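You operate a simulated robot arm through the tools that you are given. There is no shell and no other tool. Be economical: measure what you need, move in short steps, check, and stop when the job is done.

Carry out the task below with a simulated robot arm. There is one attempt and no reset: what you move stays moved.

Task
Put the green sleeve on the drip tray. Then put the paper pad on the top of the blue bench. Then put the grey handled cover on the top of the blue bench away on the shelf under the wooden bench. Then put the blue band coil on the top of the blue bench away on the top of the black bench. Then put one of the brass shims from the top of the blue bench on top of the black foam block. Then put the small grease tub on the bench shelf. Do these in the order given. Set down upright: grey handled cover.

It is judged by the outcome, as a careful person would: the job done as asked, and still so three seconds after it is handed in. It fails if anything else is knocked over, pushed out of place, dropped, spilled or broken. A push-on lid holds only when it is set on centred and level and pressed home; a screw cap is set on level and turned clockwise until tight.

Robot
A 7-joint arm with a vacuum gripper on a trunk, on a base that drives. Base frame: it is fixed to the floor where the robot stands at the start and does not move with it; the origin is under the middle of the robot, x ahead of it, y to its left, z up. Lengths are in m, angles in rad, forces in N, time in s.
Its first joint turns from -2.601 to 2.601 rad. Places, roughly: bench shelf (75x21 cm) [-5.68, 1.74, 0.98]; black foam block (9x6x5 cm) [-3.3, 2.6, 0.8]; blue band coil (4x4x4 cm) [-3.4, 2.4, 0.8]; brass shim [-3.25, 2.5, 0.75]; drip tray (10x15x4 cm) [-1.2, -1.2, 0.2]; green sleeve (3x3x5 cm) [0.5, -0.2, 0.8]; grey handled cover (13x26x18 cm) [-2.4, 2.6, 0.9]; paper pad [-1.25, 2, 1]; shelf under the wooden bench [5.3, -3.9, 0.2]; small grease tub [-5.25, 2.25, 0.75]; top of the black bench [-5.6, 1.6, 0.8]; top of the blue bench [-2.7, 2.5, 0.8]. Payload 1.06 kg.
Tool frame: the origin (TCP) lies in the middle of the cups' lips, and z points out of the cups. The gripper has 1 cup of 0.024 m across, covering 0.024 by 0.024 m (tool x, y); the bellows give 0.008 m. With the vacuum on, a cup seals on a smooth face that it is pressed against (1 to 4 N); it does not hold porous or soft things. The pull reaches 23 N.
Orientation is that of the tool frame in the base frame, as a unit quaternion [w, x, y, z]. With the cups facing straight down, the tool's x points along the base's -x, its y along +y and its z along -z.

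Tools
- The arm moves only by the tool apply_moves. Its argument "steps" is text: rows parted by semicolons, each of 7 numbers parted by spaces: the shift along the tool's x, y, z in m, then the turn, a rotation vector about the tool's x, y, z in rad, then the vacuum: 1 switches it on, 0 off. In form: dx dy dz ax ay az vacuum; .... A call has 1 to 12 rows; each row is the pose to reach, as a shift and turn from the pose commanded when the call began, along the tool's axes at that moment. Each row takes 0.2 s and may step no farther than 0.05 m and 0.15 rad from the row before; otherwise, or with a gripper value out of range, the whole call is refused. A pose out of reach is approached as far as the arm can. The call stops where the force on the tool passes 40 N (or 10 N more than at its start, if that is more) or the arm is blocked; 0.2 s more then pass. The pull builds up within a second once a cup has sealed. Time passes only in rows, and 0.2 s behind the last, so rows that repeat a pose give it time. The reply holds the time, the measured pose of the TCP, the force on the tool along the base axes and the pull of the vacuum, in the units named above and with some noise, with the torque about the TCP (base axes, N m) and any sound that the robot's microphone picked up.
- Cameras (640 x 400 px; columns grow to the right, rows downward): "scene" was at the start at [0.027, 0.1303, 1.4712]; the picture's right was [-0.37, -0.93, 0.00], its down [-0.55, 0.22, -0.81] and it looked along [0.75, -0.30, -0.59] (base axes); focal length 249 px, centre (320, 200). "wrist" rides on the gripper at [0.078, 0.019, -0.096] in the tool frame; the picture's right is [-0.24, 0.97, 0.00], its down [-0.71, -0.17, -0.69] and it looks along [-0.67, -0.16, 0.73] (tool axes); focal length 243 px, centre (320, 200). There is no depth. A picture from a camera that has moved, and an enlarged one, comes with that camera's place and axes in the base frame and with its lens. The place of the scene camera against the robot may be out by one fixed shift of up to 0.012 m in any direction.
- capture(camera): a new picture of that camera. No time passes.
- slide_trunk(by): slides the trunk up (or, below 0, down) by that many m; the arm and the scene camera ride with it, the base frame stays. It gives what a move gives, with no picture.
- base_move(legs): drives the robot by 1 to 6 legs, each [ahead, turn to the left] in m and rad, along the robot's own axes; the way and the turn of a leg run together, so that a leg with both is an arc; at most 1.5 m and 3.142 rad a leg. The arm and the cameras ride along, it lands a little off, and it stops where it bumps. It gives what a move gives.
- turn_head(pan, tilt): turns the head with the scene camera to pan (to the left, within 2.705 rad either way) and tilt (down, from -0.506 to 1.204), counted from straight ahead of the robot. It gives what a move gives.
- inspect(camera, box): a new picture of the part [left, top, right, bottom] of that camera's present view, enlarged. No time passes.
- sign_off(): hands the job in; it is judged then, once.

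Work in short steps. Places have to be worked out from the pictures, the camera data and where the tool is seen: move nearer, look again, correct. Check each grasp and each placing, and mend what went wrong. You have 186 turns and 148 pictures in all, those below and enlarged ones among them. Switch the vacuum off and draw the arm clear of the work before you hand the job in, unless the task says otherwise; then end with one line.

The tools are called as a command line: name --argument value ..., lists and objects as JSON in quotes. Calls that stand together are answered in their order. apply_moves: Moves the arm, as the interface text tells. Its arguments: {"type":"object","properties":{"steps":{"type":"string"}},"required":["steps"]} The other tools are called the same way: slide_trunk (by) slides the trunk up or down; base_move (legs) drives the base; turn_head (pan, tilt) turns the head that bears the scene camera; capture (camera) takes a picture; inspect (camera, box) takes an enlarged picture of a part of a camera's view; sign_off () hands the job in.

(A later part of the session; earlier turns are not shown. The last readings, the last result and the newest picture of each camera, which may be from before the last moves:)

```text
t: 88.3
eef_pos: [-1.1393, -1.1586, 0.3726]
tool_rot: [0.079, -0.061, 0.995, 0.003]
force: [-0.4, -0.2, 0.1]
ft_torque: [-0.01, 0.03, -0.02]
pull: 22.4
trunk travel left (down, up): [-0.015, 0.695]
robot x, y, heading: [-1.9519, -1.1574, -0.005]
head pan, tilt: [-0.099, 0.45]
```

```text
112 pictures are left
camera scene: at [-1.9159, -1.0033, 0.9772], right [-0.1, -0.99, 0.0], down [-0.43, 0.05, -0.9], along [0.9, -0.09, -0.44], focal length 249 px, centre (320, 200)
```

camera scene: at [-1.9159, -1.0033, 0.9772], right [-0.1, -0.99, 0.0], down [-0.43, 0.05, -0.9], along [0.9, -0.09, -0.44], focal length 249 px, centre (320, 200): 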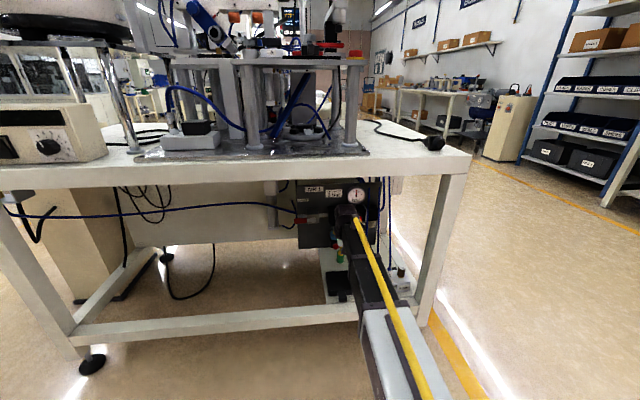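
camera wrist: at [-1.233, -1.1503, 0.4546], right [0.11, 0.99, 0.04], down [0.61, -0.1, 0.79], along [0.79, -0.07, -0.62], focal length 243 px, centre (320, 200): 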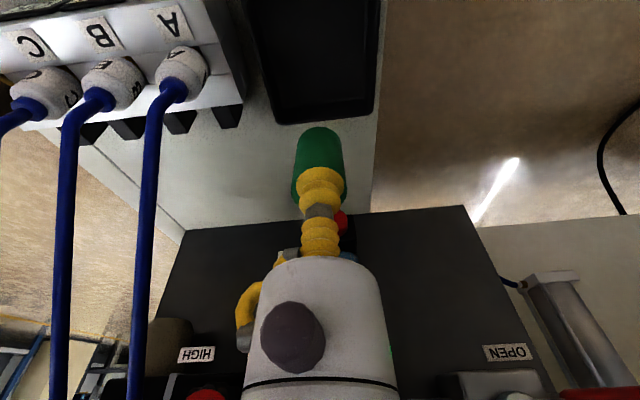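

The tray body centre is at about (-1.155,-1.158) with its rim near z=0.25. I'll shift back 2.4 cm and lower to just above the tray.

apply_moves --steps "0.008 0.001 -0.001 0 0 0 1;0.018 0.002 -0.003 0 0 0 1;0.0235 0.0029 -0.0037 0 0 0 1;0.0247 0.0029 0.005 0 0 0 1;0.0275 0.0029 0.02 0 0 0 1;0.0305 0.0029 0.04 0 0 0 1;0.0335 0.0029 0.058 0 0 0 1;0.0355 0.0029 0.072 0 0 0 1;0.0364 0.0029 0.0773 0 0 0 1;0.0364 0.0029 0.0773 0 0 0 1"

capture --camera "wrist"

inspect --camera "scene" --box '[280, 170, 440, 320]'

```text
t: 90.5
eef_pos: [-1.162, -1.1581, 0.2895]
tool_rot: [0.078, -0.06, 0.995, 0.005]
force: [-0.4, -0.2, 0.2]
ft_torque: [0.01, 0.04, -0.04]
pull: 23.4
trunk travel left (down, up): [-0.015, 0.695]
robot x, y, heading: [-1.9554, -1.1568, -0.006]
head pan, tilt: [-0.099, 0.45]
```

```text
111 pictures are left
camera wrist: at [-1.2558, -1.1497, 0.3721], right [0.11, 0.99, 0.04], down [0.61, -0.1, 0.79], along [0.79, -0.07, -0.62], focal length 243 px, centre (320, 200)
```

wrist: 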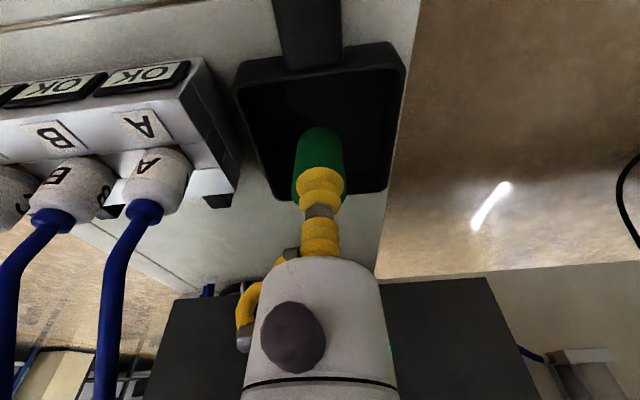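

```text
2.67 times, centred on (360, 245) of scene
camera zoom: at [-1.9159, -1.0033, 0.9772], right [-0.1, -0.99, 0.0], down [-0.43, 0.05, -0.9], along [0.9, -0.09, -0.44], focal length 663 px, centre (213, 80)
```

zoom: 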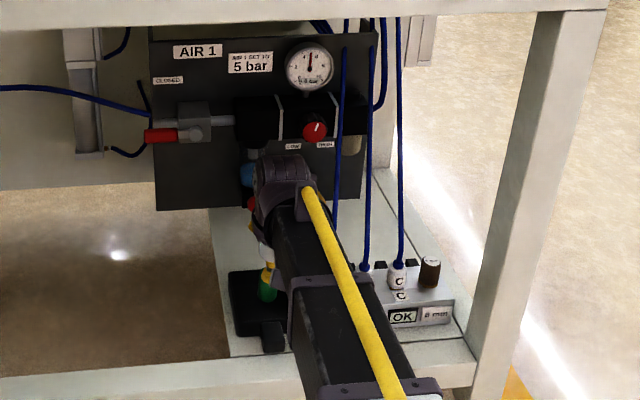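

The sleeve hangs over the tray's middle. I'll lower slowly until contact.

apply_moves --steps "0.0008 0 0.005 0 0 0 1;0.0016 0 0.010 0 0 0 1;0.0022 0 0.014 0 0 0 1;0.0027 0 0.017 0 0 0 1;0.0031 0 0.0195 0 0 0 1;0.0034 0 0.0215 0 0 0 1;0.0034 0 0.0215 0 0 0 1"

```text
t: 92.1
eef_pos: [-1.1637, -1.1591, 0.2685]
tool_rot: [0.078, -0.06, 0.995, 0.004]
force: [0.1, 0.0, -0.1]
ft_torque: [0.01, 0.0, 0.02]
pull: 23.1
trunk travel left (down, up): [-0.015, 0.695]
robot x, y, heading: [-1.9527, -1.1552, -0.005]
head pan, tilt: [-0.099, 0.45]
```

There's no contact yet, so I'll continue down in 2 mm steps.

apply_moves --steps "0.0003 0 0.002 0 0 0 1;0.0006 0 0.004 0 0 0 1;0.0009 0 0.006 0 0 0 1;0.0009 0 0.006 0 0 0 1"

apply_moves --steps "0.0003 0 0.002 0 0 0 1;0.0006 0 0.004 0 0 0 1;0.0009 0 0.006 0 0 0 1;0.0009 0 0.006 0 0 0 1"

```text
t: 93.1
eef_pos: [-1.1628, -1.1586, 0.2631]
tool_rot: [0.078, -0.061, 0.995, 0.004]
force: [0.3, 0.1, -0.2]
ft_torque: [-0.02, -0.03, 0.01]
pull: 22.9
trunk travel left (down, up): [-0.015, 0.695]
robot x, y, heading: [-1.9514, -1.1587, -0.004]
head pan, tilt: [-0.099, 0.45]
```

```text
t: 94.1
eef_pos: [-1.1633, -1.1589, 0.257]
tool_rot: [0.079, -0.061, 0.995, 0.004]
force: [-0.4, -0.8, 4.7]
ft_torque: [-0.01, -0.02, -0.03]
pull: 22.7
trunk travel left (down, up): [-0.015, 0.695]
robot x, y, heading: [-1.9528, -1.1546, -0.008]
head pan, tilt: [-0.099, 0.45]
```

The sleeve touches with 4.7 N. I'll release and back off along the tool axis.

apply_moves --steps "0 0 0 0 0 0 0;0 0 0 0 0 0 0;0 0 0 0 0 0 0;0 0 -0.002 0 0 0 0;0 0 -0.005 0 0 0 0;0 0 -0.01 0 0 0 0;0 0 -0.025 0 0 0 0;0 0 -0.045 0 0 0 0;0 0 -0.06 0 0 0 0;0 0 -0.065 0 0 0 0;0 0 -0.065 0 0 0 0"

capture --camera "wrist"

```text
t: 96.5
eef_pos: [-1.1732, -1.1576, 0.3199]
tool_rot: [0.078, -0.061, 0.995, 0.004]
force: [0.1, 0.9, 0.1]
ft_torque: [-0.02, -0.02, -0.03]
pull: 0.0
trunk travel left (down, up): [-0.015, 0.695]
robot x, y, heading: [-1.9551, -1.1598, -0.006]
head pan, tilt: [-0.099, 0.45]
```

```text
109 pictures are left
camera wrist: at [-1.266, -1.151, 0.4031], right [0.11, 0.99, 0.04], down [0.61, -0.1, 0.79], along [0.79, -0.07, -0.62], focal length 243 px, centre (320, 200)
```

wrist: 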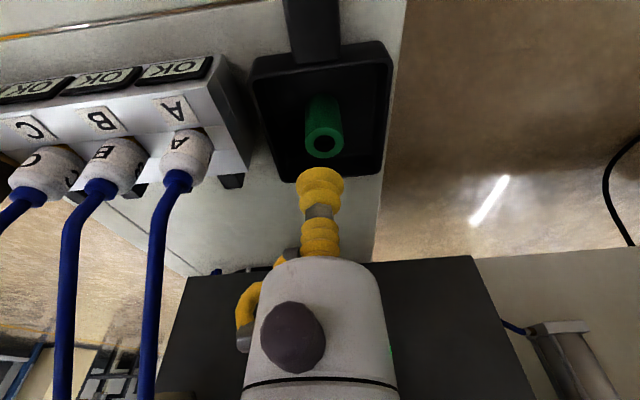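

The sleeve is standing in the tray. I'll raise a little, reverse out, and lift the trunk.

apply_moves --steps "-0.002 0 -0.01 0 0 0 0;-0.005 0 -0.03 0 0 0 0;-0.0075 0 -0.045 0 0 0 0;-0.008 0 -0.05 0 0 0 0;-0.008 0 -0.05 0 0 0 0"

base_move --legs '[[-0.5, 0]]'

slide_trunk --by 0.4

slide_trunk --by 0.25

base_move --legs '[[0, 1.571], [1.4, 0], [0.3, 0]]'

turn_head --pan -0.3 --tilt 0.4

capture --camera "scene"

```text
t: 97.7
eef_pos: [-1.1746, -1.1586, 0.3713]
tool_rot: [0.078, -0.06, 0.995, 0.004]
force: [-0.3, -0.6, -0.1]
ft_torque: [0.01, -0.02, -0.02]
pull: 0.0
trunk travel left (down, up): [-0.015, 0.695]
robot x, y, heading: [-1.9548, -1.1547, -0.005]
head pan, tilt: [-0.099, 0.45]
```

```text
t: 100.6
eef_pos: [-1.6738, -1.1545, 0.3704]
tool_rot: [0.078, -0.064, 0.995, 0.004]
force: [0.2, 0.0, 0.2]
ft_torque: [-0.03, -0.03, 0.06]
pull: 0.1
trunk travel left (down, up): [-0.015, 0.695]
robot x, y, heading: [-2.4507, -1.1553, 0.0]
head pan, tilt: [-0.099, 0.45]
```

```text
t: 104.4
eef_pos: [-1.673, -1.153, 0.7705]
tool_rot: [0.079, -0.063, 0.995, 0.004]
force: [0.1, 0.5, -0.3]
ft_torque: [-0.01, 0.01, 0.0]
pull: 0.0
trunk travel left (down, up): [-0.415, 0.295]
robot x, y, heading: [-2.4535, -1.1521, -0.002]
head pan, tilt: [-0.099, 0.45]
```

```text
t: 107.0
eef_pos: [-1.6739, -1.1523, 1.0208]
tool_rot: [0.079, -0.063, 0.995, 0.005]
force: [0.9, -0.2, 0.1]
ft_torque: [-0.01, 0.01, 0.0]
pull: 0.1
trunk travel left (down, up): [-0.665, 0.045]
robot x, y, heading: [-2.4551, -1.1537, 0.002]
head pan, tilt: [-0.099, 0.45]
```

```text
t: 119.5
eef_pos: [-2.5238, 1.3254, 1.0199]
tool_rot: [-0.051, 0.756, -0.65, -0.059]
force: [-0.1, -0.2, 0.1]
ft_torque: [-0.01, -0.02, 0.0]
pull: 0.0
trunk travel left (down, up): [-0.665, 0.045]
robot x, y, heading: [-2.5033, 0.5435, 1.595]
head pan, tilt: [-0.099, 0.45]
```

```text
t: 120.2
eef_pos: [-2.5224, 1.3249, 1.0207]
tool_rot: [-0.052, 0.756, -0.65, -0.059]
force: [-0.1, -0.3, 0.5]
ft_torque: [0.02, 0.0, 0.01]
pull: 0.1
trunk travel left (down, up): [-0.665, 0.045]
robot x, y, heading: [-2.5036, 0.5474, 1.599]
head pan, tilt: [-0.3, 0.4]
```

```text
108 pictures are left
camera scene: at [-2.6547, 0.5781, 1.6319], right [0.96, -0.27, 0.0], down [-0.11, -0.37, -0.92], along [0.25, 0.89, -0.39], focal length 249 px, centre (320, 200)
```

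scene: 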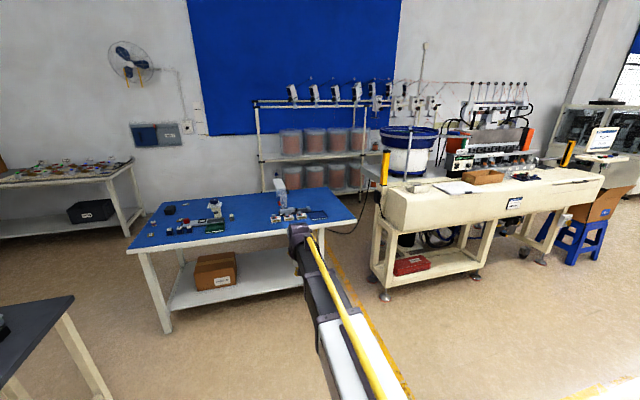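

Both benches are visible from here. I'll enlarge the paper pad area and the blue bench top.

inspect --camera "scene" --box '[120, 170, 370, 260]'

inspect --camera "scene" --box '[380, 140, 540, 240]'

```text
2.56 times, centred on (245, 215) of scene
camera zoom: at [-2.6547, 0.5781, 1.6319], right [0.96, -0.27, 0.0], down [-0.11, -0.37, -0.92], along [0.25, 0.89, -0.39], focal length 636 px, centre (512, 162)
```

zoom: 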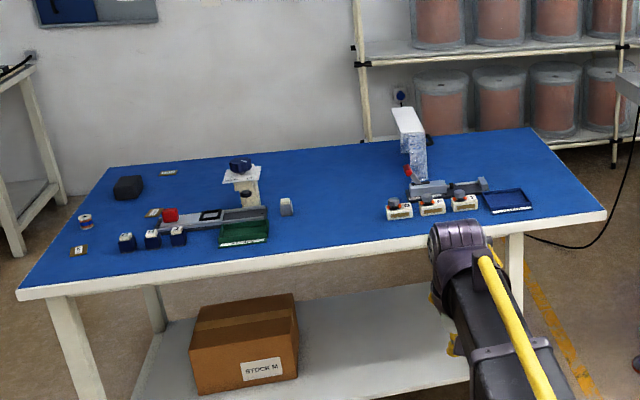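

```text
4.00 times, centred on (460, 190) of scene
camera zoom: at [-2.6547, 0.5781, 1.6319], right [0.96, -0.27, 0.0], down [-0.11, -0.37, -0.92], along [0.25, 0.89, -0.39], focal length 995 px, centre (-240, 240)
```

zoom: 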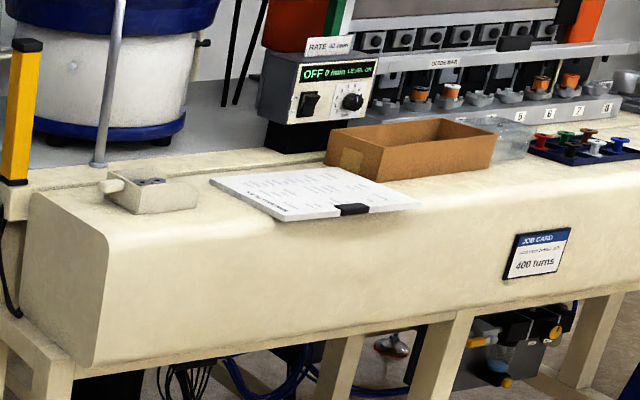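

The pad lies near (-1.25,1.92,1.0) on the machine counter. I'll drive in front of it and raise the arm a bit first.

apply_moves --steps "0.003 0 -0.01 0 0.03 0 0;0.006 0 -0.03 0 0.06 0 0;0.01 0 -0.05 0 0.09 0 0;0.012 0 -0.07 0 0.12 0 0;0.012 0 -0.09 0 0.15 0 0;0.012 0 -0.10 0 0.156 0 0;0.012 0 -0.10 0 0.156 0 0"

base_move --legs '[[0, -1.6], [1.25, 0], [0, 1.571], [0.4, 0]]'

turn_head --pan 0.0 --tilt 0.7

capture --camera "scene"

capture --camera "wrist"

```text
t: 121.8
eef_pos: [-2.5202, 1.298, 1.1187]
tool_rot: [0.0, 0.758, -0.652, 0.001]
force: [0.1, 0.3, 0.5]
ft_torque: [-0.03, -0.01, 0.02]
pull: 0.0
trunk travel left (down, up): [-0.665, 0.045]
robot x, y, heading: [-2.5032, 0.5425, 1.596]
head pan, tilt: [-0.3, 0.4]
```

```text
t: 138.0
eef_pos: [-1.2584, 1.7014, 1.1179]
tool_rot: [-0.001, 0.756, -0.655, 0.001]
force: [0.4, 0.6, 0.6]
ft_torque: [0.02, -0.01, 0.0]
pull: 0.0
trunk travel left (down, up): [-0.665, 0.045]
robot x, y, heading: [-1.2477, 0.9483, 1.582]
head pan, tilt: [-0.3, 0.4]
```

```text
t: 138.8
eef_pos: [-1.2582, 1.6999, 1.1192]
tool_rot: [-0.001, 0.755, -0.655, 0.001]
force: [0.0, 0.4, 0.4]
ft_torque: [-0.02, 0.0, -0.02]
pull: 0.1
trunk travel left (down, up): [-0.665, 0.045]
robot x, y, heading: [-1.2523, 0.9466, 1.584]
head pan, tilt: [0.0, 0.7]
```

```text
105 pictures are left
camera scene: at [-1.4282, 0.9782, 1.6051], right [1.0, 0.01, 0.0], down [0.01, -0.64, -0.77], along [-0.01, 0.77, -0.64], focal length 249 px, centre (320, 200)
```

scene: 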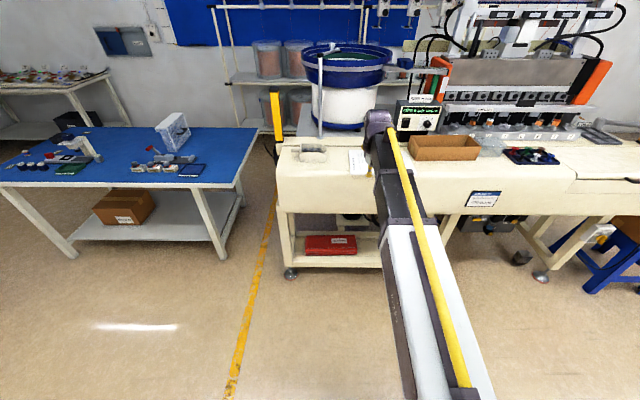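

```text
104 pictures are left
camera wrist: at [-1.266, 1.6214, 1.2142], right [-1.0, 0.1, 0.0], down [0.07, 0.72, 0.69], along [0.07, 0.68, -0.73], focal length 243 px, centre (320, 200)
```

wrist: 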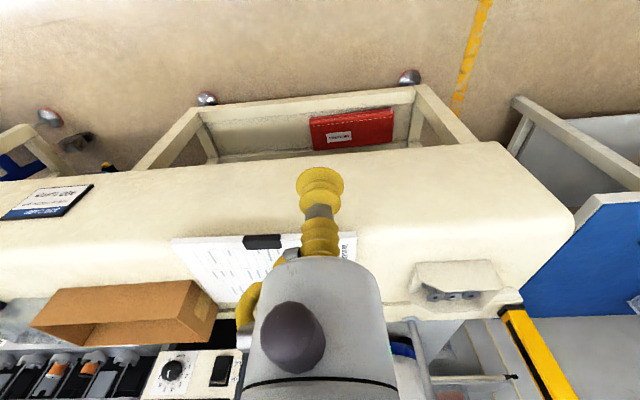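

The pad spans about x -1.29..-0.99, y 1.92..2.14, with its top at z≈0.975 and its centre near (-1.14,2.03). I'll shift right and drive in.

apply_moves --steps "0.001 -0.01 0 0 0 0 0;0.004 -0.03 0 0 0 0 0;0.007 -0.05 0 0 0 0 0;0.01 -0.07 0 0 0 0 0;0.013 -0.09 0 0 0 0 0;0.0155 -0.108 0 0 0 0 0;0.0163 -0.114 0 0 0 0 0;0.0163 -0.114 0 0 0 0 0"

base_move --legs '[[0.32, 0]]'

capture --camera "wrist"

turn_head --pan 0.1 --tilt 0.7

capture --camera "scene"

```text
t: 140.6
eef_pos: [-1.1416, 1.7007, 1.119]
tool_rot: [-0.001, 0.755, -0.655, 0.001]
force: [0.0, 0.6, 0.3]
ft_torque: [0.02, 0.02, -0.04]
pull: 0.1
trunk travel left (down, up): [-0.665, 0.045]
robot x, y, heading: [-1.2479, 0.9446, 1.59]
head pan, tilt: [0.0, 0.7]
```

```text
t: 142.7
eef_pos: [-1.1506, 2.0227, 1.1177]
tool_rot: [-0.001, 0.756, -0.654, 0.0]
force: [0.4, 1.0, -0.1]
ft_torque: [-0.01, 0.0, 0.01]
pull: 0.0
trunk travel left (down, up): [-0.665, 0.045]
robot x, y, heading: [-1.2518, 1.2692, 1.587]
head pan, tilt: [0.0, 0.7]
```

```text
103 pictures are left
camera wrist: at [-1.1577, 1.9424, 1.2138], right [-1.0, 0.09, 0.0], down [0.07, 0.72, 0.69], along [0.07, 0.68, -0.73], focal length 243 px, centre (320, 200)
```

wrist: 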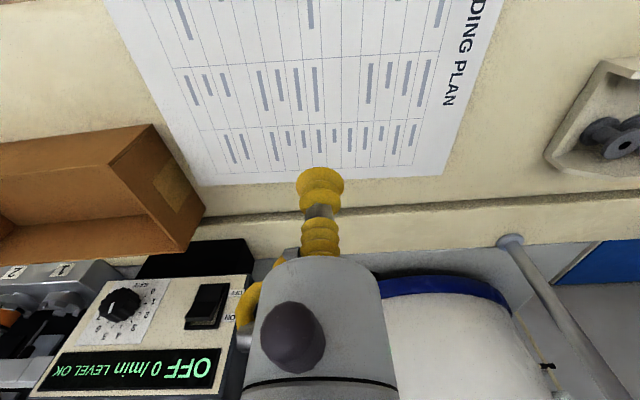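

```text
t: 143.4
eef_pos: [-1.15, 2.0214, 1.1184]
tool_rot: [-0.001, 0.756, -0.655, 0.001]
force: [-0.6, 0.1, -0.3]
ft_torque: [0.03, -0.02, -0.01]
pull: 0.1
trunk travel left (down, up): [-0.665, 0.045]
robot x, y, heading: [-1.252, 1.2672, 1.586]
head pan, tilt: [0.099, 0.7]
```

```text
102 pictures are left
camera scene: at [-1.4416, 1.2986, 1.605], right [0.99, 0.12, 0.0], down [0.07, -0.64, -0.76], along [-0.09, 0.76, -0.64], focal length 249 px, centre (320, 200)
```

scene: 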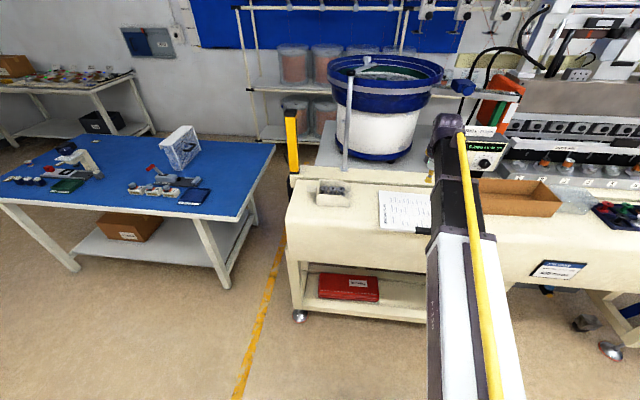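

The pad's centre is at (-1.138,2.025). I'll descend over it with the vacuum on, slowing down at the end.

apply_moves --steps "0 -0.004 0.01 0 0 0 0;0 -0.008 0.03 0 0 0 0;-0.001 -0.012 0.055 0 0 0 0;-0.0013 -0.0123 0.08 0 0 0 0;-0.0013 -0.0123 0.10 0 0 0 0;-0.0013 -0.0123 0.115 0 0 0 0;-0.0013 -0.0123 0.125 0 0 0 1;-0.0013 -0.0123 0.13 0 0 0 1;-0.0013 -0.0123 0.134 0 0 0 1;-0.0013 -0.0123 0.134 0 0 0 1"

apply_moves --steps "0 0 0.002 0 0 0 1;0 0 0.004 0 0 0 1;0 0 0.006 0 0 0 1;0 0 0.006 0 0 0 1;0 0 0.006 0 0 0 1"

```text
t: 145.6
eef_pos: [-1.1382, 2.0263, 0.9839]
tool_rot: [-0.001, 0.756, -0.655, 0.0]
force: [-0.7, -1.1, 0.1]
ft_torque: [0.03, -0.01, -0.02]
pull: 22.7
trunk travel left (down, up): [-0.665, 0.045]
robot x, y, heading: [-1.2507, 1.269, 1.591]
head pan, tilt: [0.099, 0.7]
```

```text
t: 146.8
eef_pos: [-1.1384, 2.0262, 0.9789]
tool_rot: [-0.001, 0.756, -0.655, 0.0]
force: [1.2, 6.8, 15.8]
ft_torque: [-0.04, 0.06, -0.03]
pull: 23.0
trunk travel left (down, up): [-0.665, 0.045]
robot x, y, heading: [-1.2531, 1.268, 1.588]
head pan, tilt: [0.099, 0.7]
```

It's sealed. I'll lift straight up gently.

apply_moves --steps "0 0 -0.005 0 0 0 1;0 0 -0.012 0 0 0 1;0 0 -0.022 0 0 0 1;0 0 -0.035 0 0 0 1;0 0 -0.05 0 0 0 1;0 0 -0.065 0 0 0 1;0 0 -0.08 0 0 0 1;0 0 -0.095 0 0 0 1;0 0 -0.105 0 0 0 1;0 0 -0.11 0 0 0 1;0 0 -0.11 0 0 0 1"

capture --camera "wrist"

```text
t: 149.2
eef_pos: [-1.1384, 2.0254, 1.0882]
tool_rot: [0.0, 0.756, -0.655, 0.0]
force: [-0.7, -0.8, -3.4]
ft_torque: [0.02, -0.01, -0.03]
pull: 22.8
trunk travel left (down, up): [-0.665, 0.045]
robot x, y, heading: [-1.2502, 1.2679, 1.593]
head pan, tilt: [0.099, 0.7]
```

```text
101 pictures are left
camera wrist: at [-1.146, 1.9459, 1.184], right [-1.0, 0.09, 0.0], down [0.07, 0.72, 0.69], along [0.07, 0.68, -0.73], focal length 243 px, centre (320, 200)
```

wrist: 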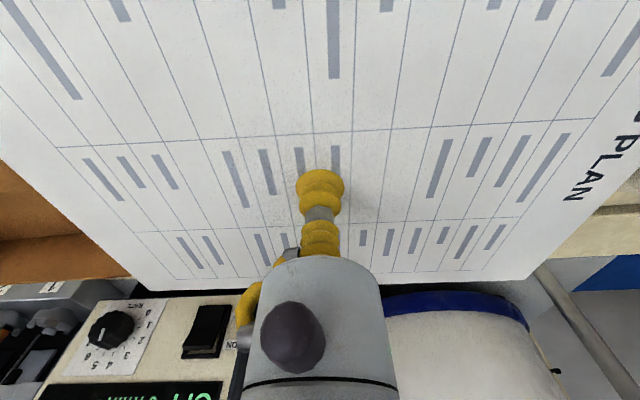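

The pad is held. There's a free gap on the blue bench at x≈-2.80..-2.57, so I'll place it turned 90°, centred near (-2.685,2.40). I'll drive over there now.

base_move --legs '[[-0.6, 0], [0, 1.571], [1.42, 0], [0, -1.571], [0.45, 0]]'

turn_head --pan 0.1 --tilt 0.65

capture --camera "scene"

```text
t: 169.3
eef_pos: [-2.6242, 1.8127, 1.0872]
tool_rot: [-0.001, 0.772, -0.635, 0.001]
force: [-0.7, 0.3, -2.8]
ft_torque: [0.02, 0.04, 0.01]
pull: 22.5
trunk travel left (down, up): [-0.665, 0.045]
robot x, y, heading: [-2.6995, 1.0533, 1.635]
head pan, tilt: [0.099, 0.7]
```

```text
t: 170.0
eef_pos: [-2.6231, 1.8121, 1.0881]
tool_rot: [-0.001, 0.772, -0.636, 0.001]
force: [-0.2, 0.0, -3.4]
ft_torque: [-0.03, -0.01, 0.0]
pull: 23.2
trunk travel left (down, up): [-0.665, 0.045]
robot x, y, heading: [-2.7015, 1.0507, 1.639]
head pan, tilt: [0.099, 0.649]
```

```text
100 pictures are left
camera scene: at [-2.8901, 1.0734, 1.6094], right [0.99, 0.17, 0.0], down [0.1, -0.6, -0.8], along [-0.13, 0.79, -0.6], focal length 249 px, centre (320, 200)
```

scene: 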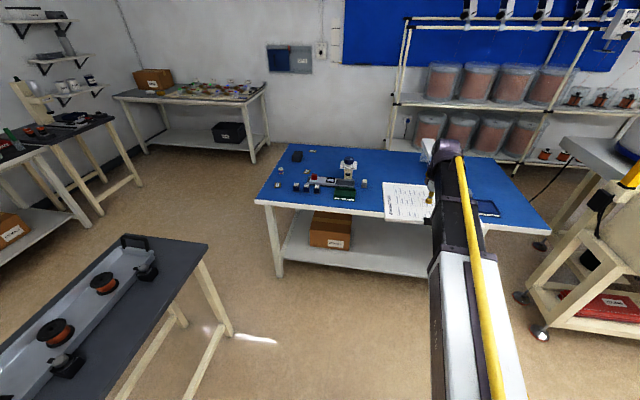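

I'll rotate the pad 90° here, in clear air in front of the bench.

apply_moves --steps "0 0 0 0 0 -0.08 1;0 0 0 0 0 -0.22 1;0 0 0 0 0 -0.36 1;0 0 0 0 0 -0.50 1;0 0 0 0 0 -0.64 1;0 0 0 0 0 -0.78 1;0 0 0 0 0 -0.92 1;0 0 0 0 0 -1.06 1;0 0 0 0 0 -1.20 1;0 0 0 0 0 -1.34 1;0 0 0 0 0 -1.46 1;0 0 0 0 0 -1.52 1"

capture --camera "scene"

capture --camera "wrist"

```text
t: 172.6
eef_pos: [-2.6247, 1.8123, 1.0881]
tool_rot: [0.001, 0.997, 0.074, 0.0]
force: [-0.3, -0.3, -3.2]
ft_torque: [0.0, -0.02, 0.01]
pull: 22.7
trunk travel left (down, up): [-0.665, 0.045]
robot x, y, heading: [-2.7, 1.0519, 1.64]
head pan, tilt: [0.099, 0.649]
```

```text
99 pictures are left
camera scene: at [-2.8901, 1.0733, 1.6094], right [0.99, 0.17, 0.0], down [0.1, -0.6, -0.8], along [-0.13, 0.79, -0.6], focal length 249 px, centre (320, 200)
```

scene: 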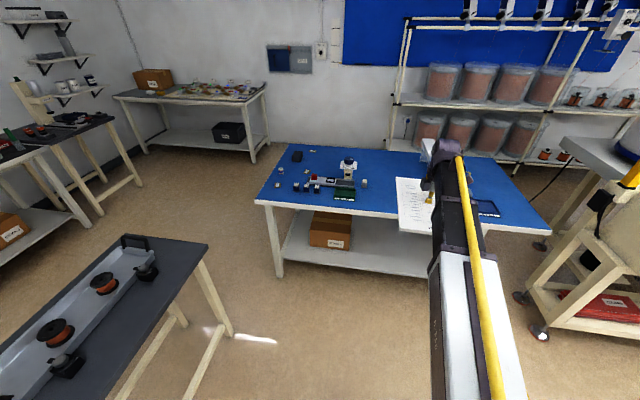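

```text
98 pictures are left
camera wrist: at [-2.5435, 1.8054, 1.1839], right [-0.09, -1.0, 0.0], down [-0.73, 0.07, 0.68], along [-0.68, 0.06, -0.73], focal length 243 px, centre (320, 200)
```

wrist: 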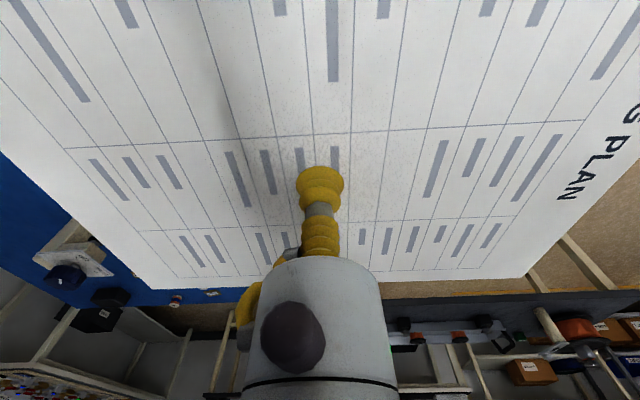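

I'll enlarge the bench from here to refine the gap's edges before moving in.

inspect --camera "scene" --box '[250, 130, 410, 230]'

inspect --camera "scene" --box '[390, 130, 550, 230]'

```text
4.00 times, centred on (330, 180) of scene
camera zoom: at [-2.8901, 1.0733, 1.6094], right [0.99, 0.17, 0.0], down [0.1, -0.6, -0.8], along [-0.13, 0.79, -0.6], focal length 995 px, centre (280, 280)
```

zoom: 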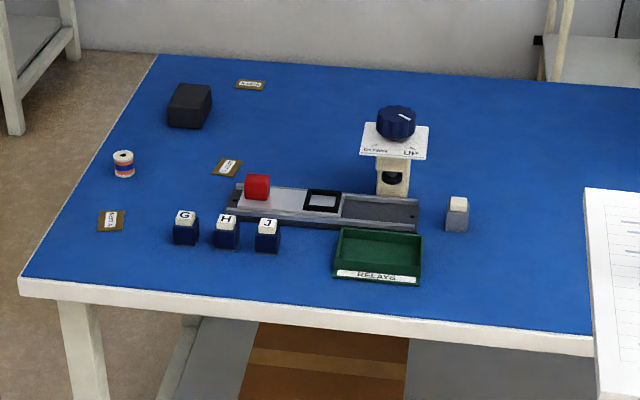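

```text
4.00 times, centred on (470, 180) of scene
camera zoom: at [-2.8901, 1.0733, 1.6094], right [0.99, 0.17, 0.0], down [0.1, -0.6, -0.8], along [-0.13, 0.79, -0.6], focal length 995 px, centre (-280, 280)
```

zoom: 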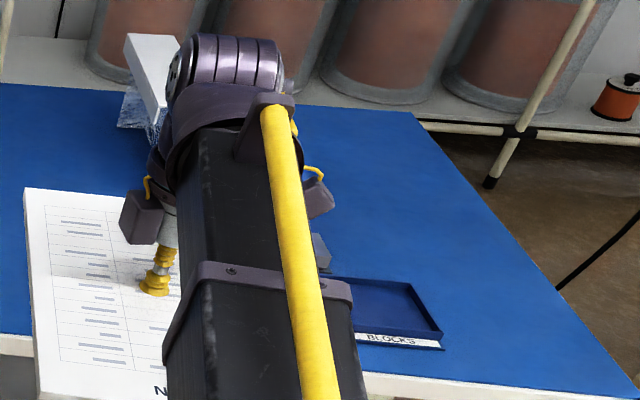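

I'll place the pad centred near (-2.66,2.50), clear of the bottles (y≈2.31) and the small white piece (-2.83,2.38). I'll drive forward first.

base_move --legs '[[0.55, 0]]'

capture --camera "scene"

```text
t: 175.8
eef_pos: [-2.652, 2.3709, 1.0884]
tool_rot: [0.0, 0.998, 0.068, 0.0]
force: [0.1, 0.4, -2.7]
ft_torque: [-0.05, 0.03, 0.02]
pull: 22.9
trunk travel left (down, up): [-0.665, 0.045]
robot x, y, heading: [-2.7343, 1.6123, 1.625]
head pan, tilt: [0.099, 0.649]
```

```text
95 pictures are left
camera scene: at [-2.9253, 1.6339, 1.6094], right [0.99, 0.16, 0.0], down [0.1, -0.6, -0.8], along [-0.13, 0.79, -0.6], focal length 249 px, centre (320, 200)
```

scene: 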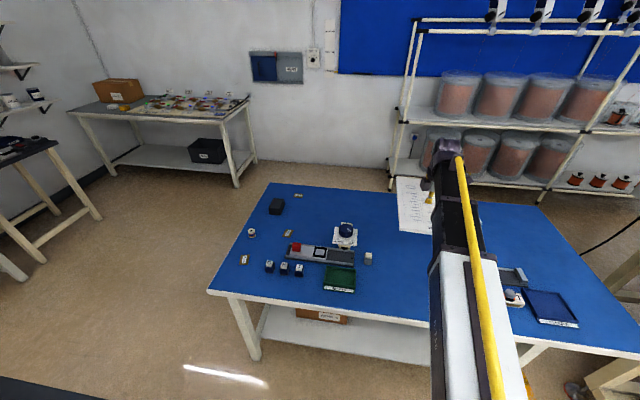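

Now I'll shift the arm to (-2.67,2.52) at height.

apply_moves --steps "0 -0.01 0 0 0 0 1;0.0005 -0.03 0 0 0 0 1;0.001 -0.05 0 0 0 0 1;0.0012 -0.07 0 0 0 0 1;0.0015 -0.09 0 0 0 0 1;0.0018 -0.11 0 0 0 0 1;0.002 -0.13 0 0 0 0 1;0.0025 -0.145 0 0 0 0 1;0.0025 -0.151 0 0 0 0 1;0.0025 -0.151 0 0 0 0 1"

capture --camera "scene"

capture --camera "wrist"

```text
t: 178.0
eef_pos: [-2.6707, 2.5208, 1.0881]
tool_rot: [0.0, 0.998, 0.068, 0.0]
force: [0.8, 0.6, -2.6]
ft_torque: [0.01, -0.01, 0.01]
pull: 23.0
trunk travel left (down, up): [-0.665, 0.045]
robot x, y, heading: [-2.7323, 1.6093, 1.633]
head pan, tilt: [0.099, 0.649]
```

```text
94 pictures are left
camera scene: at [-2.9253, 1.6338, 1.6094], right [0.99, 0.16, 0.0], down [0.1, -0.6, -0.8], along [-0.13, 0.79, -0.6], focal length 249 px, centre (320, 200)
```

scene: 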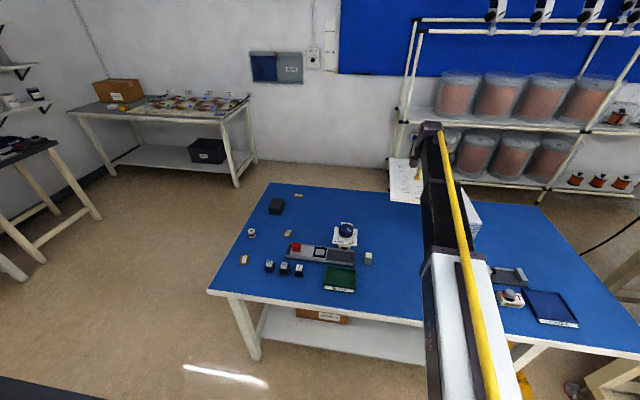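

```text
93 pictures are left
camera wrist: at [-2.5903, 2.5131, 1.184], right [-0.1, -0.99, 0.0], down [-0.73, 0.07, 0.68], along [-0.68, 0.07, -0.73], focal length 243 px, centre (320, 200)
```

wrist: 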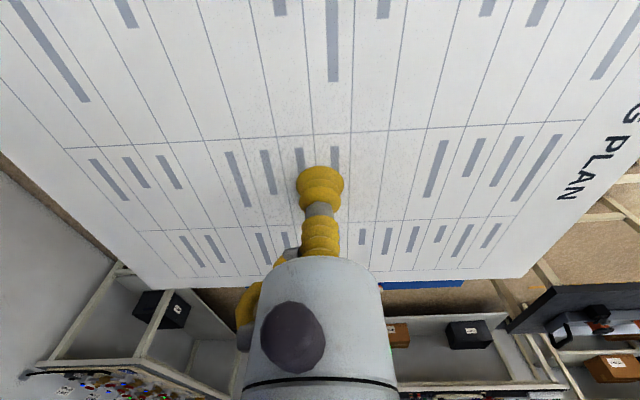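

The pad is in position and clear of the cover at the right. I'll lower straight down to about z=0.83.

apply_moves --steps "0 0 0.01 0 0 0 1;0 0 0.03 0 0 0 1;0 0 0.055 0 0 0 1;0 0 0.08 0 0 0 1;0 0 0.105 0 0 0 1;0 0 0.13 0 0 0 1;0 0 0.155 0 0 0 1;0 0 0.18 0 0 0 1;0 0 0.205 0 0 0 1;0 0 0.225 0 0 0 1;0 0 0.235 0 0 0 1;0 0 0.235 0 0 0 1"

capture --camera "scene"

capture --camera "wrist"

```text
t: 180.6
eef_pos: [-2.6706, 2.5195, 0.8529]
tool_rot: [0.001, 0.998, 0.068, 0.001]
force: [-0.8, -0.3, -2.4]
ft_torque: [0.04, 0.0, -0.01]
pull: 22.3
trunk travel left (down, up): [-0.665, 0.045]
robot x, y, heading: [-2.7339, 1.6132, 1.629]
head pan, tilt: [0.099, 0.649]
```

```text
92 pictures are left
camera scene: at [-2.9253, 1.6339, 1.6094], right [0.99, 0.16, 0.0], down [0.1, -0.6, -0.8], along [-0.13, 0.79, -0.6], focal length 249 px, centre (320, 200)
```

scene: 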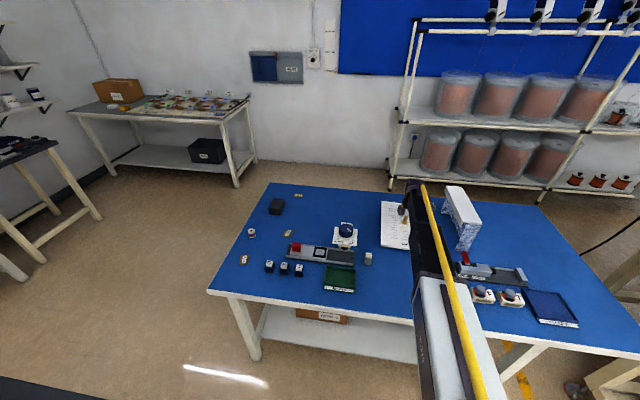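

```text
91 pictures are left
camera wrist: at [-2.5905, 2.5121, 0.9491], right [-0.1, -0.99, 0.0], down [-0.73, 0.07, 0.68], along [-0.68, 0.07, -0.73], focal length 243 px, centre (320, 200)
```

wrist: 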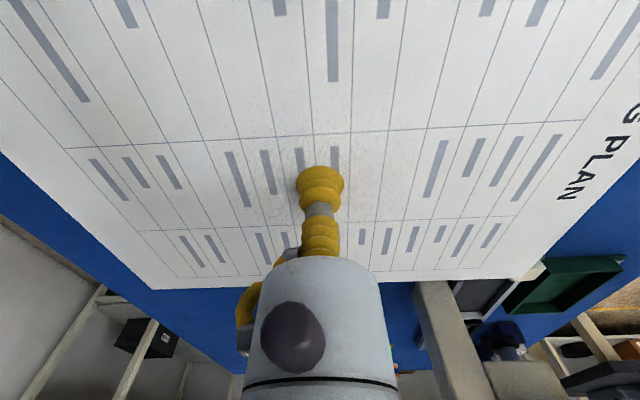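

All clear around the pad. I'll lower to near the bench, then feel for contact.

apply_moves --steps "0 0 0.01 0 0 0 1;0 0 0.03 0 0 0 1;0 0 0.05 0 0 0 1;0 0 0.06 0 0 0 1;0 0 0.065 0 0 0 1;0 0 0.065 0 0 0 1"

apply_moves --steps "0 0 0.003 0 0 0 1;0 0 0.006 0 0 0 1;0 0 0.009 0 0 0 1;0 0 0.012 0 0 0 1;0 0 0.012 0 0 0 1"

```text
t: 182.0
eef_pos: [-2.6706, 2.5196, 0.7908]
tool_rot: [-0.001, 0.998, 0.068, 0.0]
force: [-0.4, 3.8, 17.9]
ft_torque: [-0.09, -0.03, -0.01]
pull: 23.4
trunk travel left (down, up): [-0.665, 0.045]
robot x, y, heading: [-2.7387, 1.6099, 1.629]
head pan, tilt: [0.099, 0.649]
```

```text
t: 182.9
eef_pos: [-2.6707, 2.5207, 0.7829]
tool_rot: [-0.006, 0.998, 0.068, 0.002]
force: [-0.8, -3.8, 17.6]
ft_torque: [-0.07, -0.04, 0.01]
pull: 23.3
trunk travel left (down, up): [-0.665, 0.045]
robot x, y, heading: [-2.7354, 1.6131, 1.633]
head pan, tilt: [0.099, 0.649]
stopped in row 4: the force on the tool passed its limit at 43 N (the readings are from after the stop); the commanded pose is now the measured one
```

The pad is firmly down on the bench (top near z≈0.79). I'll release and rise.

apply_moves --steps "0 0 -0.004 0 0 0 0;0 0 -0.004 0 0 0 0;0 0 -0.004 0 0 0 0;0 0 -0.006 0 0 0 0;0 0 -0.012 0 0 0 0;0 0 -0.025 0 0 0 0;0 0 -0.045 0 0 0 0;0 0 -0.07 0 0 0 0;0 0 -0.095 0 0 0 0;0 0 -0.12 0 0 0 0;0 0 -0.14 0 0 0 0;0 0 -0.15 0 0 0 0"

capture --camera "wrist"

inspect --camera "scene" --box '[370, 170, 610, 340]'

```text
t: 185.5
eef_pos: [-2.6709, 2.5218, 0.9299]
tool_rot: [-0.002, 0.998, 0.068, 0.001]
force: [-0.7, 1.0, 0.6]
ft_torque: [0.0, 0.0, -0.01]
pull: 0.0
trunk travel left (down, up): [-0.665, 0.045]
robot x, y, heading: [-2.7371, 1.6085, 1.632]
head pan, tilt: [0.099, 0.649]
```

```text
90 pictures are left
camera wrist: at [-2.5901, 2.5132, 1.0261], right [-0.1, -0.99, -0.01], down [-0.73, 0.07, 0.68], along [-0.68, 0.07, -0.73], focal length 243 px, centre (320, 200)
```

wrist: 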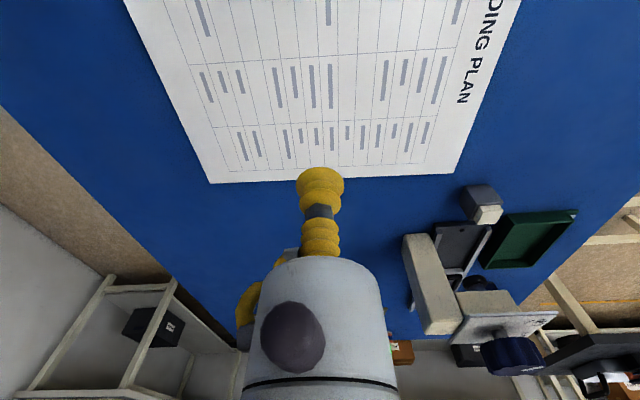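

```text
2.35 times, centred on (490, 255) of scene
camera zoom: at [-2.9253, 1.6336, 1.6094], right [0.99, 0.16, 0.0], down [0.1, -0.6, -0.8], along [-0.13, 0.79, -0.6], focal length 585 px, centre (-80, 71)
```

zoom: 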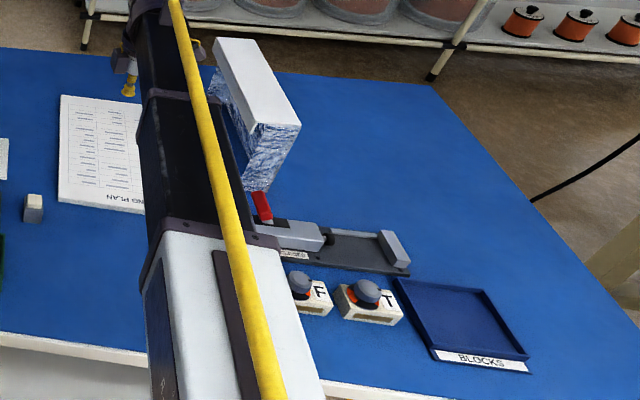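

The pad is set. Next is the cover: I'll raise the arm, back off, and reposition in front of it for a clear look.

apply_moves --steps "0 0 -0.01 0 0 0 0;0 0 -0.03 0 0 0 0;0 0 -0.055 0 0 0 0;0 0 -0.08 0 0 0 0;0 0 -0.105 0 0 0 0;0 0 -0.13 0 0 0 0;0 0 -0.15 0 0 0 0;0 0 -0.16 0 0 0 0;0 0 -0.16 0 0 0 0"

base_move --legs '[[-0.5, 0], [0, -1.6], [0.25, 0], [0, 1.57]]'

turn_head --pan -0.1 --tilt 0.6

capture --camera "scene"

```text
t: 187.5
eef_pos: [-2.6717, 2.5194, 1.0893]
tool_rot: [-0.003, 0.998, 0.068, 0.001]
force: [-0.1, 0.2, -0.3]
ft_torque: [0.02, 0.01, 0.01]
pull: 0.2
trunk travel left (down, up): [-0.665, 0.045]
robot x, y, heading: [-2.7338, 1.6102, 1.627]
head pan, tilt: [0.099, 0.649]
```

```text
t: 199.6
eef_pos: [-2.3757, 2.0271, 1.09]
tool_rot: [-0.002, 0.998, 0.057, 0.001]
force: [0.8, 0.6, -0.1]
ft_torque: [-0.02, -0.02, -0.03]
pull: 0.0
trunk travel left (down, up): [-0.665, 0.045]
robot x, y, heading: [-2.4544, 1.12, 1.608]
head pan, tilt: [0.099, 0.649]
```

```text
t: 200.3
eef_pos: [-2.3763, 2.0272, 1.0909]
tool_rot: [-0.002, 0.998, 0.057, 0.001]
force: [-0.6, 0.4, 1.1]
ft_torque: [0.03, 0.0, 0.01]
pull: 0.1
trunk travel left (down, up): [-0.665, 0.045]
robot x, y, heading: [-2.4571, 1.1194, 1.613]
head pan, tilt: [-0.099, 0.6]
```

```text
88 pictures are left
camera scene: at [-2.63, 1.1491, 1.6137], right [1.0, -0.06, 0.0], down [-0.03, -0.56, -0.82], along [0.05, 0.82, -0.57], focal length 249 px, centre (320, 200)
```

scene: 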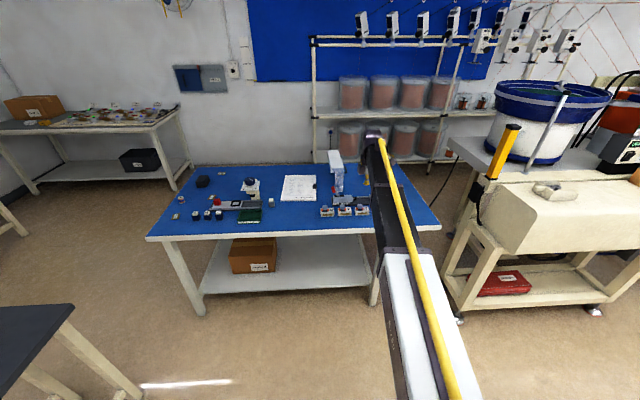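

inspect --camera "scene" --box '[270, 140, 390, 220]'

```text
5.00 times, centred on (330, 180) of scene
camera zoom: at [-2.63, 1.1491, 1.6137], right [1.0, -0.06, 0.0], down [-0.03, -0.56, -0.82], along [0.05, 0.82, -0.57], focal length 1243 px, centre (270, 300)
```

zoom: 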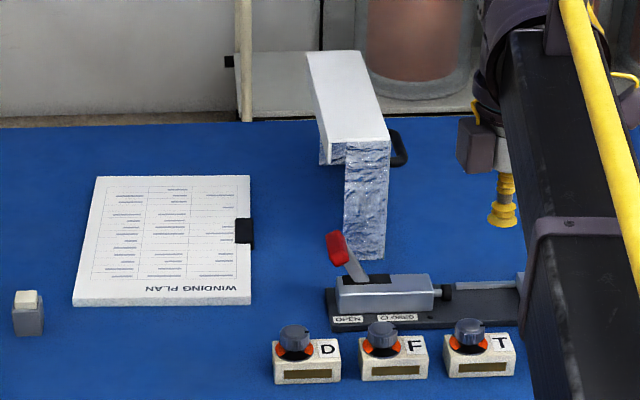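

The cover is a tall arch, with its top plate at about x -2.49..-2.42, y 2.39..2.655, z≈0.955, and a black handle on its right. I'll rotate the tool back so the wrist camera looks at it.

apply_moves --steps "0 0 0 0 0 0.08 0;0 0 0 0 0 0.22 0;0 0 0 0 0 0.36 0;0 0 0 0 0 0.50 0;0 0 0 0 0 0.64 0;0 0 0 0 0 0.78 0;0 0 0 0 0 0.92 0;0 0 0 0 0 1.06 0;0 0 0 0 0 1.20 0;0 0 0 0 0 1.34 0;0 0 0 0 0 1.46 0;0 0 0 0 0 1.48 0"

capture --camera "wrist"

```text
t: 202.9
eef_pos: [-2.3766, 2.0279, 1.0892]
tool_rot: [-0.002, 0.775, -0.631, -0.001]
force: [-0.1, 0.0, -0.8]
ft_torque: [0.02, 0.02, -0.03]
pull: 0.1
trunk travel left (down, up): [-0.665, 0.045]
robot x, y, heading: [-2.459, 1.1206, 1.609]
head pan, tilt: [-0.099, 0.6]
```

```text
86 pictures are left
camera wrist: at [-2.3794, 1.9467, 1.1855], right [-1.0, 0.03, 0.0], down [0.02, 0.72, 0.69], along [0.02, 0.69, -0.72], focal length 243 px, centre (320, 200)
```

wrist: 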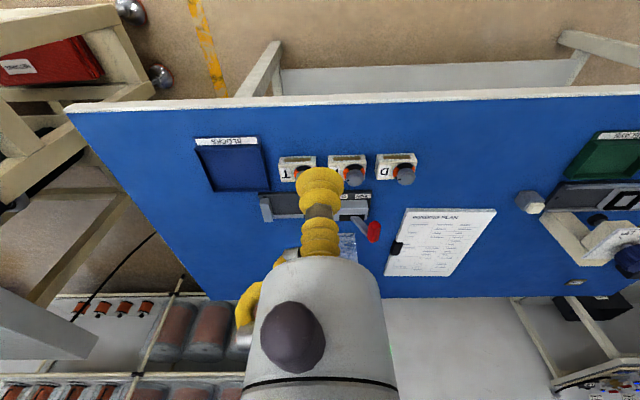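

The tool body hides the cover, so I'll shift right for a wrist view past it.

apply_moves --steps "0 -0.01 0 0 0 0 0;0 -0.03 0 0 0 0 0;0 -0.055 0 0 0 0 0;0 -0.08 0 0 0 0 0;0 -0.105 0 0 0 0 0;0 -0.13 0 0 0 0 0;0 -0.155 0 0 0 0 0;0 -0.17 0 0 0 0 0;0 -0.18 0 0 0 0 0;0 -0.18 0 0 0 0 0"

base_move --legs '[[0.25, 0]]'

capture --camera "wrist"

inspect --camera "scene" --box '[270, 140, 430, 260]'

```text
t: 205.1
eef_pos: [-2.2001, 2.0631, 1.0904]
tool_rot: [-0.003, 0.776, -0.63, -0.001]
force: [0.2, -0.5, -0.6]
ft_torque: [-0.03, 0.08, 0.01]
pull: 0.0
trunk travel left (down, up): [-0.665, 0.045]
robot x, y, heading: [-2.4607, 1.1163, 1.609]
head pan, tilt: [-0.099, 0.6]
```

```text
t: 207.0
eef_pos: [-2.2075, 2.3175, 1.0916]
tool_rot: [-0.003, 0.776, -0.631, -0.001]
force: [0.0, -0.2, -0.2]
ft_torque: [-0.02, -0.02, -0.03]
pull: 0.2
trunk travel left (down, up): [-0.665, 0.045]
robot x, y, heading: [-2.4654, 1.3741, 1.607]
head pan, tilt: [-0.099, 0.6]
```

```text
85 pictures are left
camera wrist: at [-2.2109, 2.2365, 1.186], right [-1.0, 0.03, 0.0], down [0.02, 0.72, 0.69], along [0.02, 0.69, -0.72], focal length 243 px, centre (320, 200)
```

wrist: 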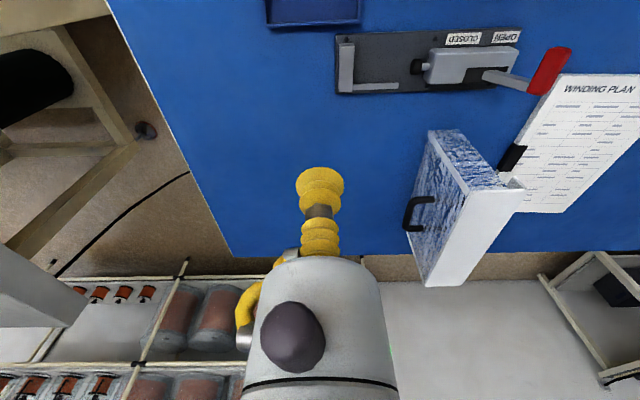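

```text
3.33 times, centred on (350, 200) of scene
camera zoom: at [-2.6394, 1.404, 1.6137], right [1.0, -0.06, 0.0], down [-0.04, -0.56, -0.82], along [0.05, 0.82, -0.57], focal length 829 px, centre (220, 200)
```

zoom: 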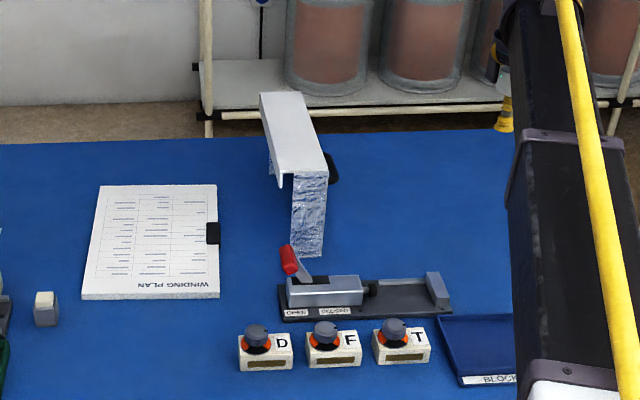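

The top plate centre is at about (-2.45,2.585), z≈0.93. I'll drive a bit closer, then move over it.

base_move --legs '[[0.28, 0]]'

apply_moves --steps "0 0.01 0 0 0 0 0;0 0.03 0 0 0 0 0;0 0.055 0 0 0 0 0;0 0.08 0 0 0 0 0;0 0.105 0 0 0 0 0;0 0.13 0 0 0 0 0;0 0.15 0 0 0 0 0;0 0.165 0 0 0 0 0;0 0.17 0 0 0 0 0;0 0.17 0 0 0 0 0"

capture --camera "wrist"

```text
t: 208.9
eef_pos: [-2.2178, 2.5967, 1.0907]
tool_rot: [-0.003, 0.774, -0.633, -0.001]
force: [-0.6, -0.3, 0.3]
ft_torque: [0.02, 0.02, -0.02]
pull: 0.1
trunk travel left (down, up): [-0.665, 0.045]
robot x, y, heading: [-2.4792, 1.6526, 1.605]
head pan, tilt: [-0.099, 0.6]
```

```text
t: 211.1
eef_pos: [-2.3835, 2.5612, 1.0906]
tool_rot: [-0.003, 0.775, -0.632, -0.001]
force: [0.5, 0.8, 0.0]
ft_torque: [0.04, 0.0, 0.0]
pull: 0.0
trunk travel left (down, up): [-0.665, 0.045]
robot x, y, heading: [-2.4774, 1.653, 1.606]
head pan, tilt: [-0.099, 0.6]
```

```text
83 pictures are left
camera wrist: at [-2.3864, 2.4802, 1.1863], right [-1.0, 0.04, 0.0], down [0.02, 0.72, 0.69], along [0.03, 0.69, -0.72], focal length 243 px, centre (320, 200)
```

wrist: 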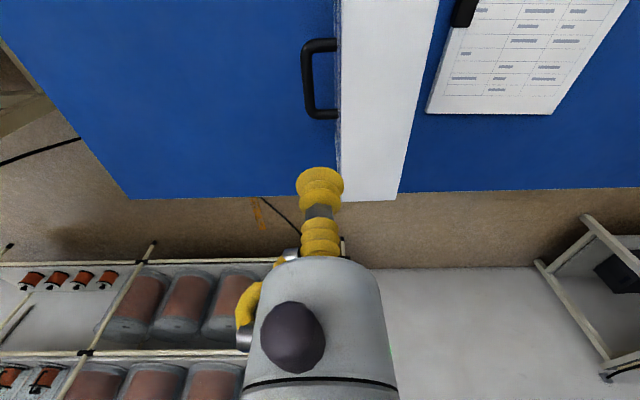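

The plate centre is (-2.447,2.59). I'll move over it and descend.

apply_moves --steps "-0.01 0.012 0 0 0 0 0;-0.022 0.03 0 0 0 0 0;-0.034 0.048 0 0 0 0 0;-0.039 0.0558 0.01 0 0 0 0;-0.039 0.0558 0.03 0 0 0 0;-0.039 0.0558 0.055 0 0 0 0;-0.039 0.0558 0.08 0 0 0 0;-0.039 0.0558 0.10 0 0 0 0;-0.039 0.0558 0.115 0 0 0 1;-0.039 0.0558 0.123 0 0 0 1;-0.039 0.0558 0.126 0 0 0 1;-0.039 0.0558 0.126 0 0 0 1"

capture --camera "wrist"

```text
t: 213.7
eef_pos: [-2.446, 2.5896, 0.9643]
tool_rot: [-0.003, 0.775, -0.632, -0.001]
force: [0.9, -0.5, -0.7]
ft_torque: [0.0, 0.02, 0.01]
pull: 0.1
trunk travel left (down, up): [-0.665, 0.045]
robot x, y, heading: [-2.4784, 1.651, 1.606]
head pan, tilt: [-0.099, 0.6]
```

```text
82 pictures are left
camera wrist: at [-2.448, 2.5083, 1.0592], right [-1.0, 0.03, 0.0], down [0.02, 0.72, 0.69], along [0.03, 0.69, -0.72], focal length 243 px, centre (320, 200)
```

wrist: 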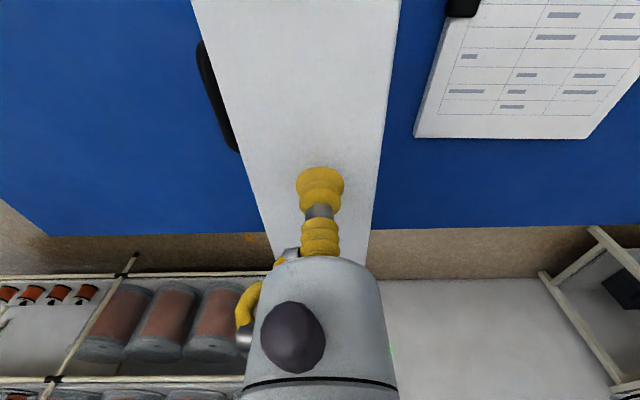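

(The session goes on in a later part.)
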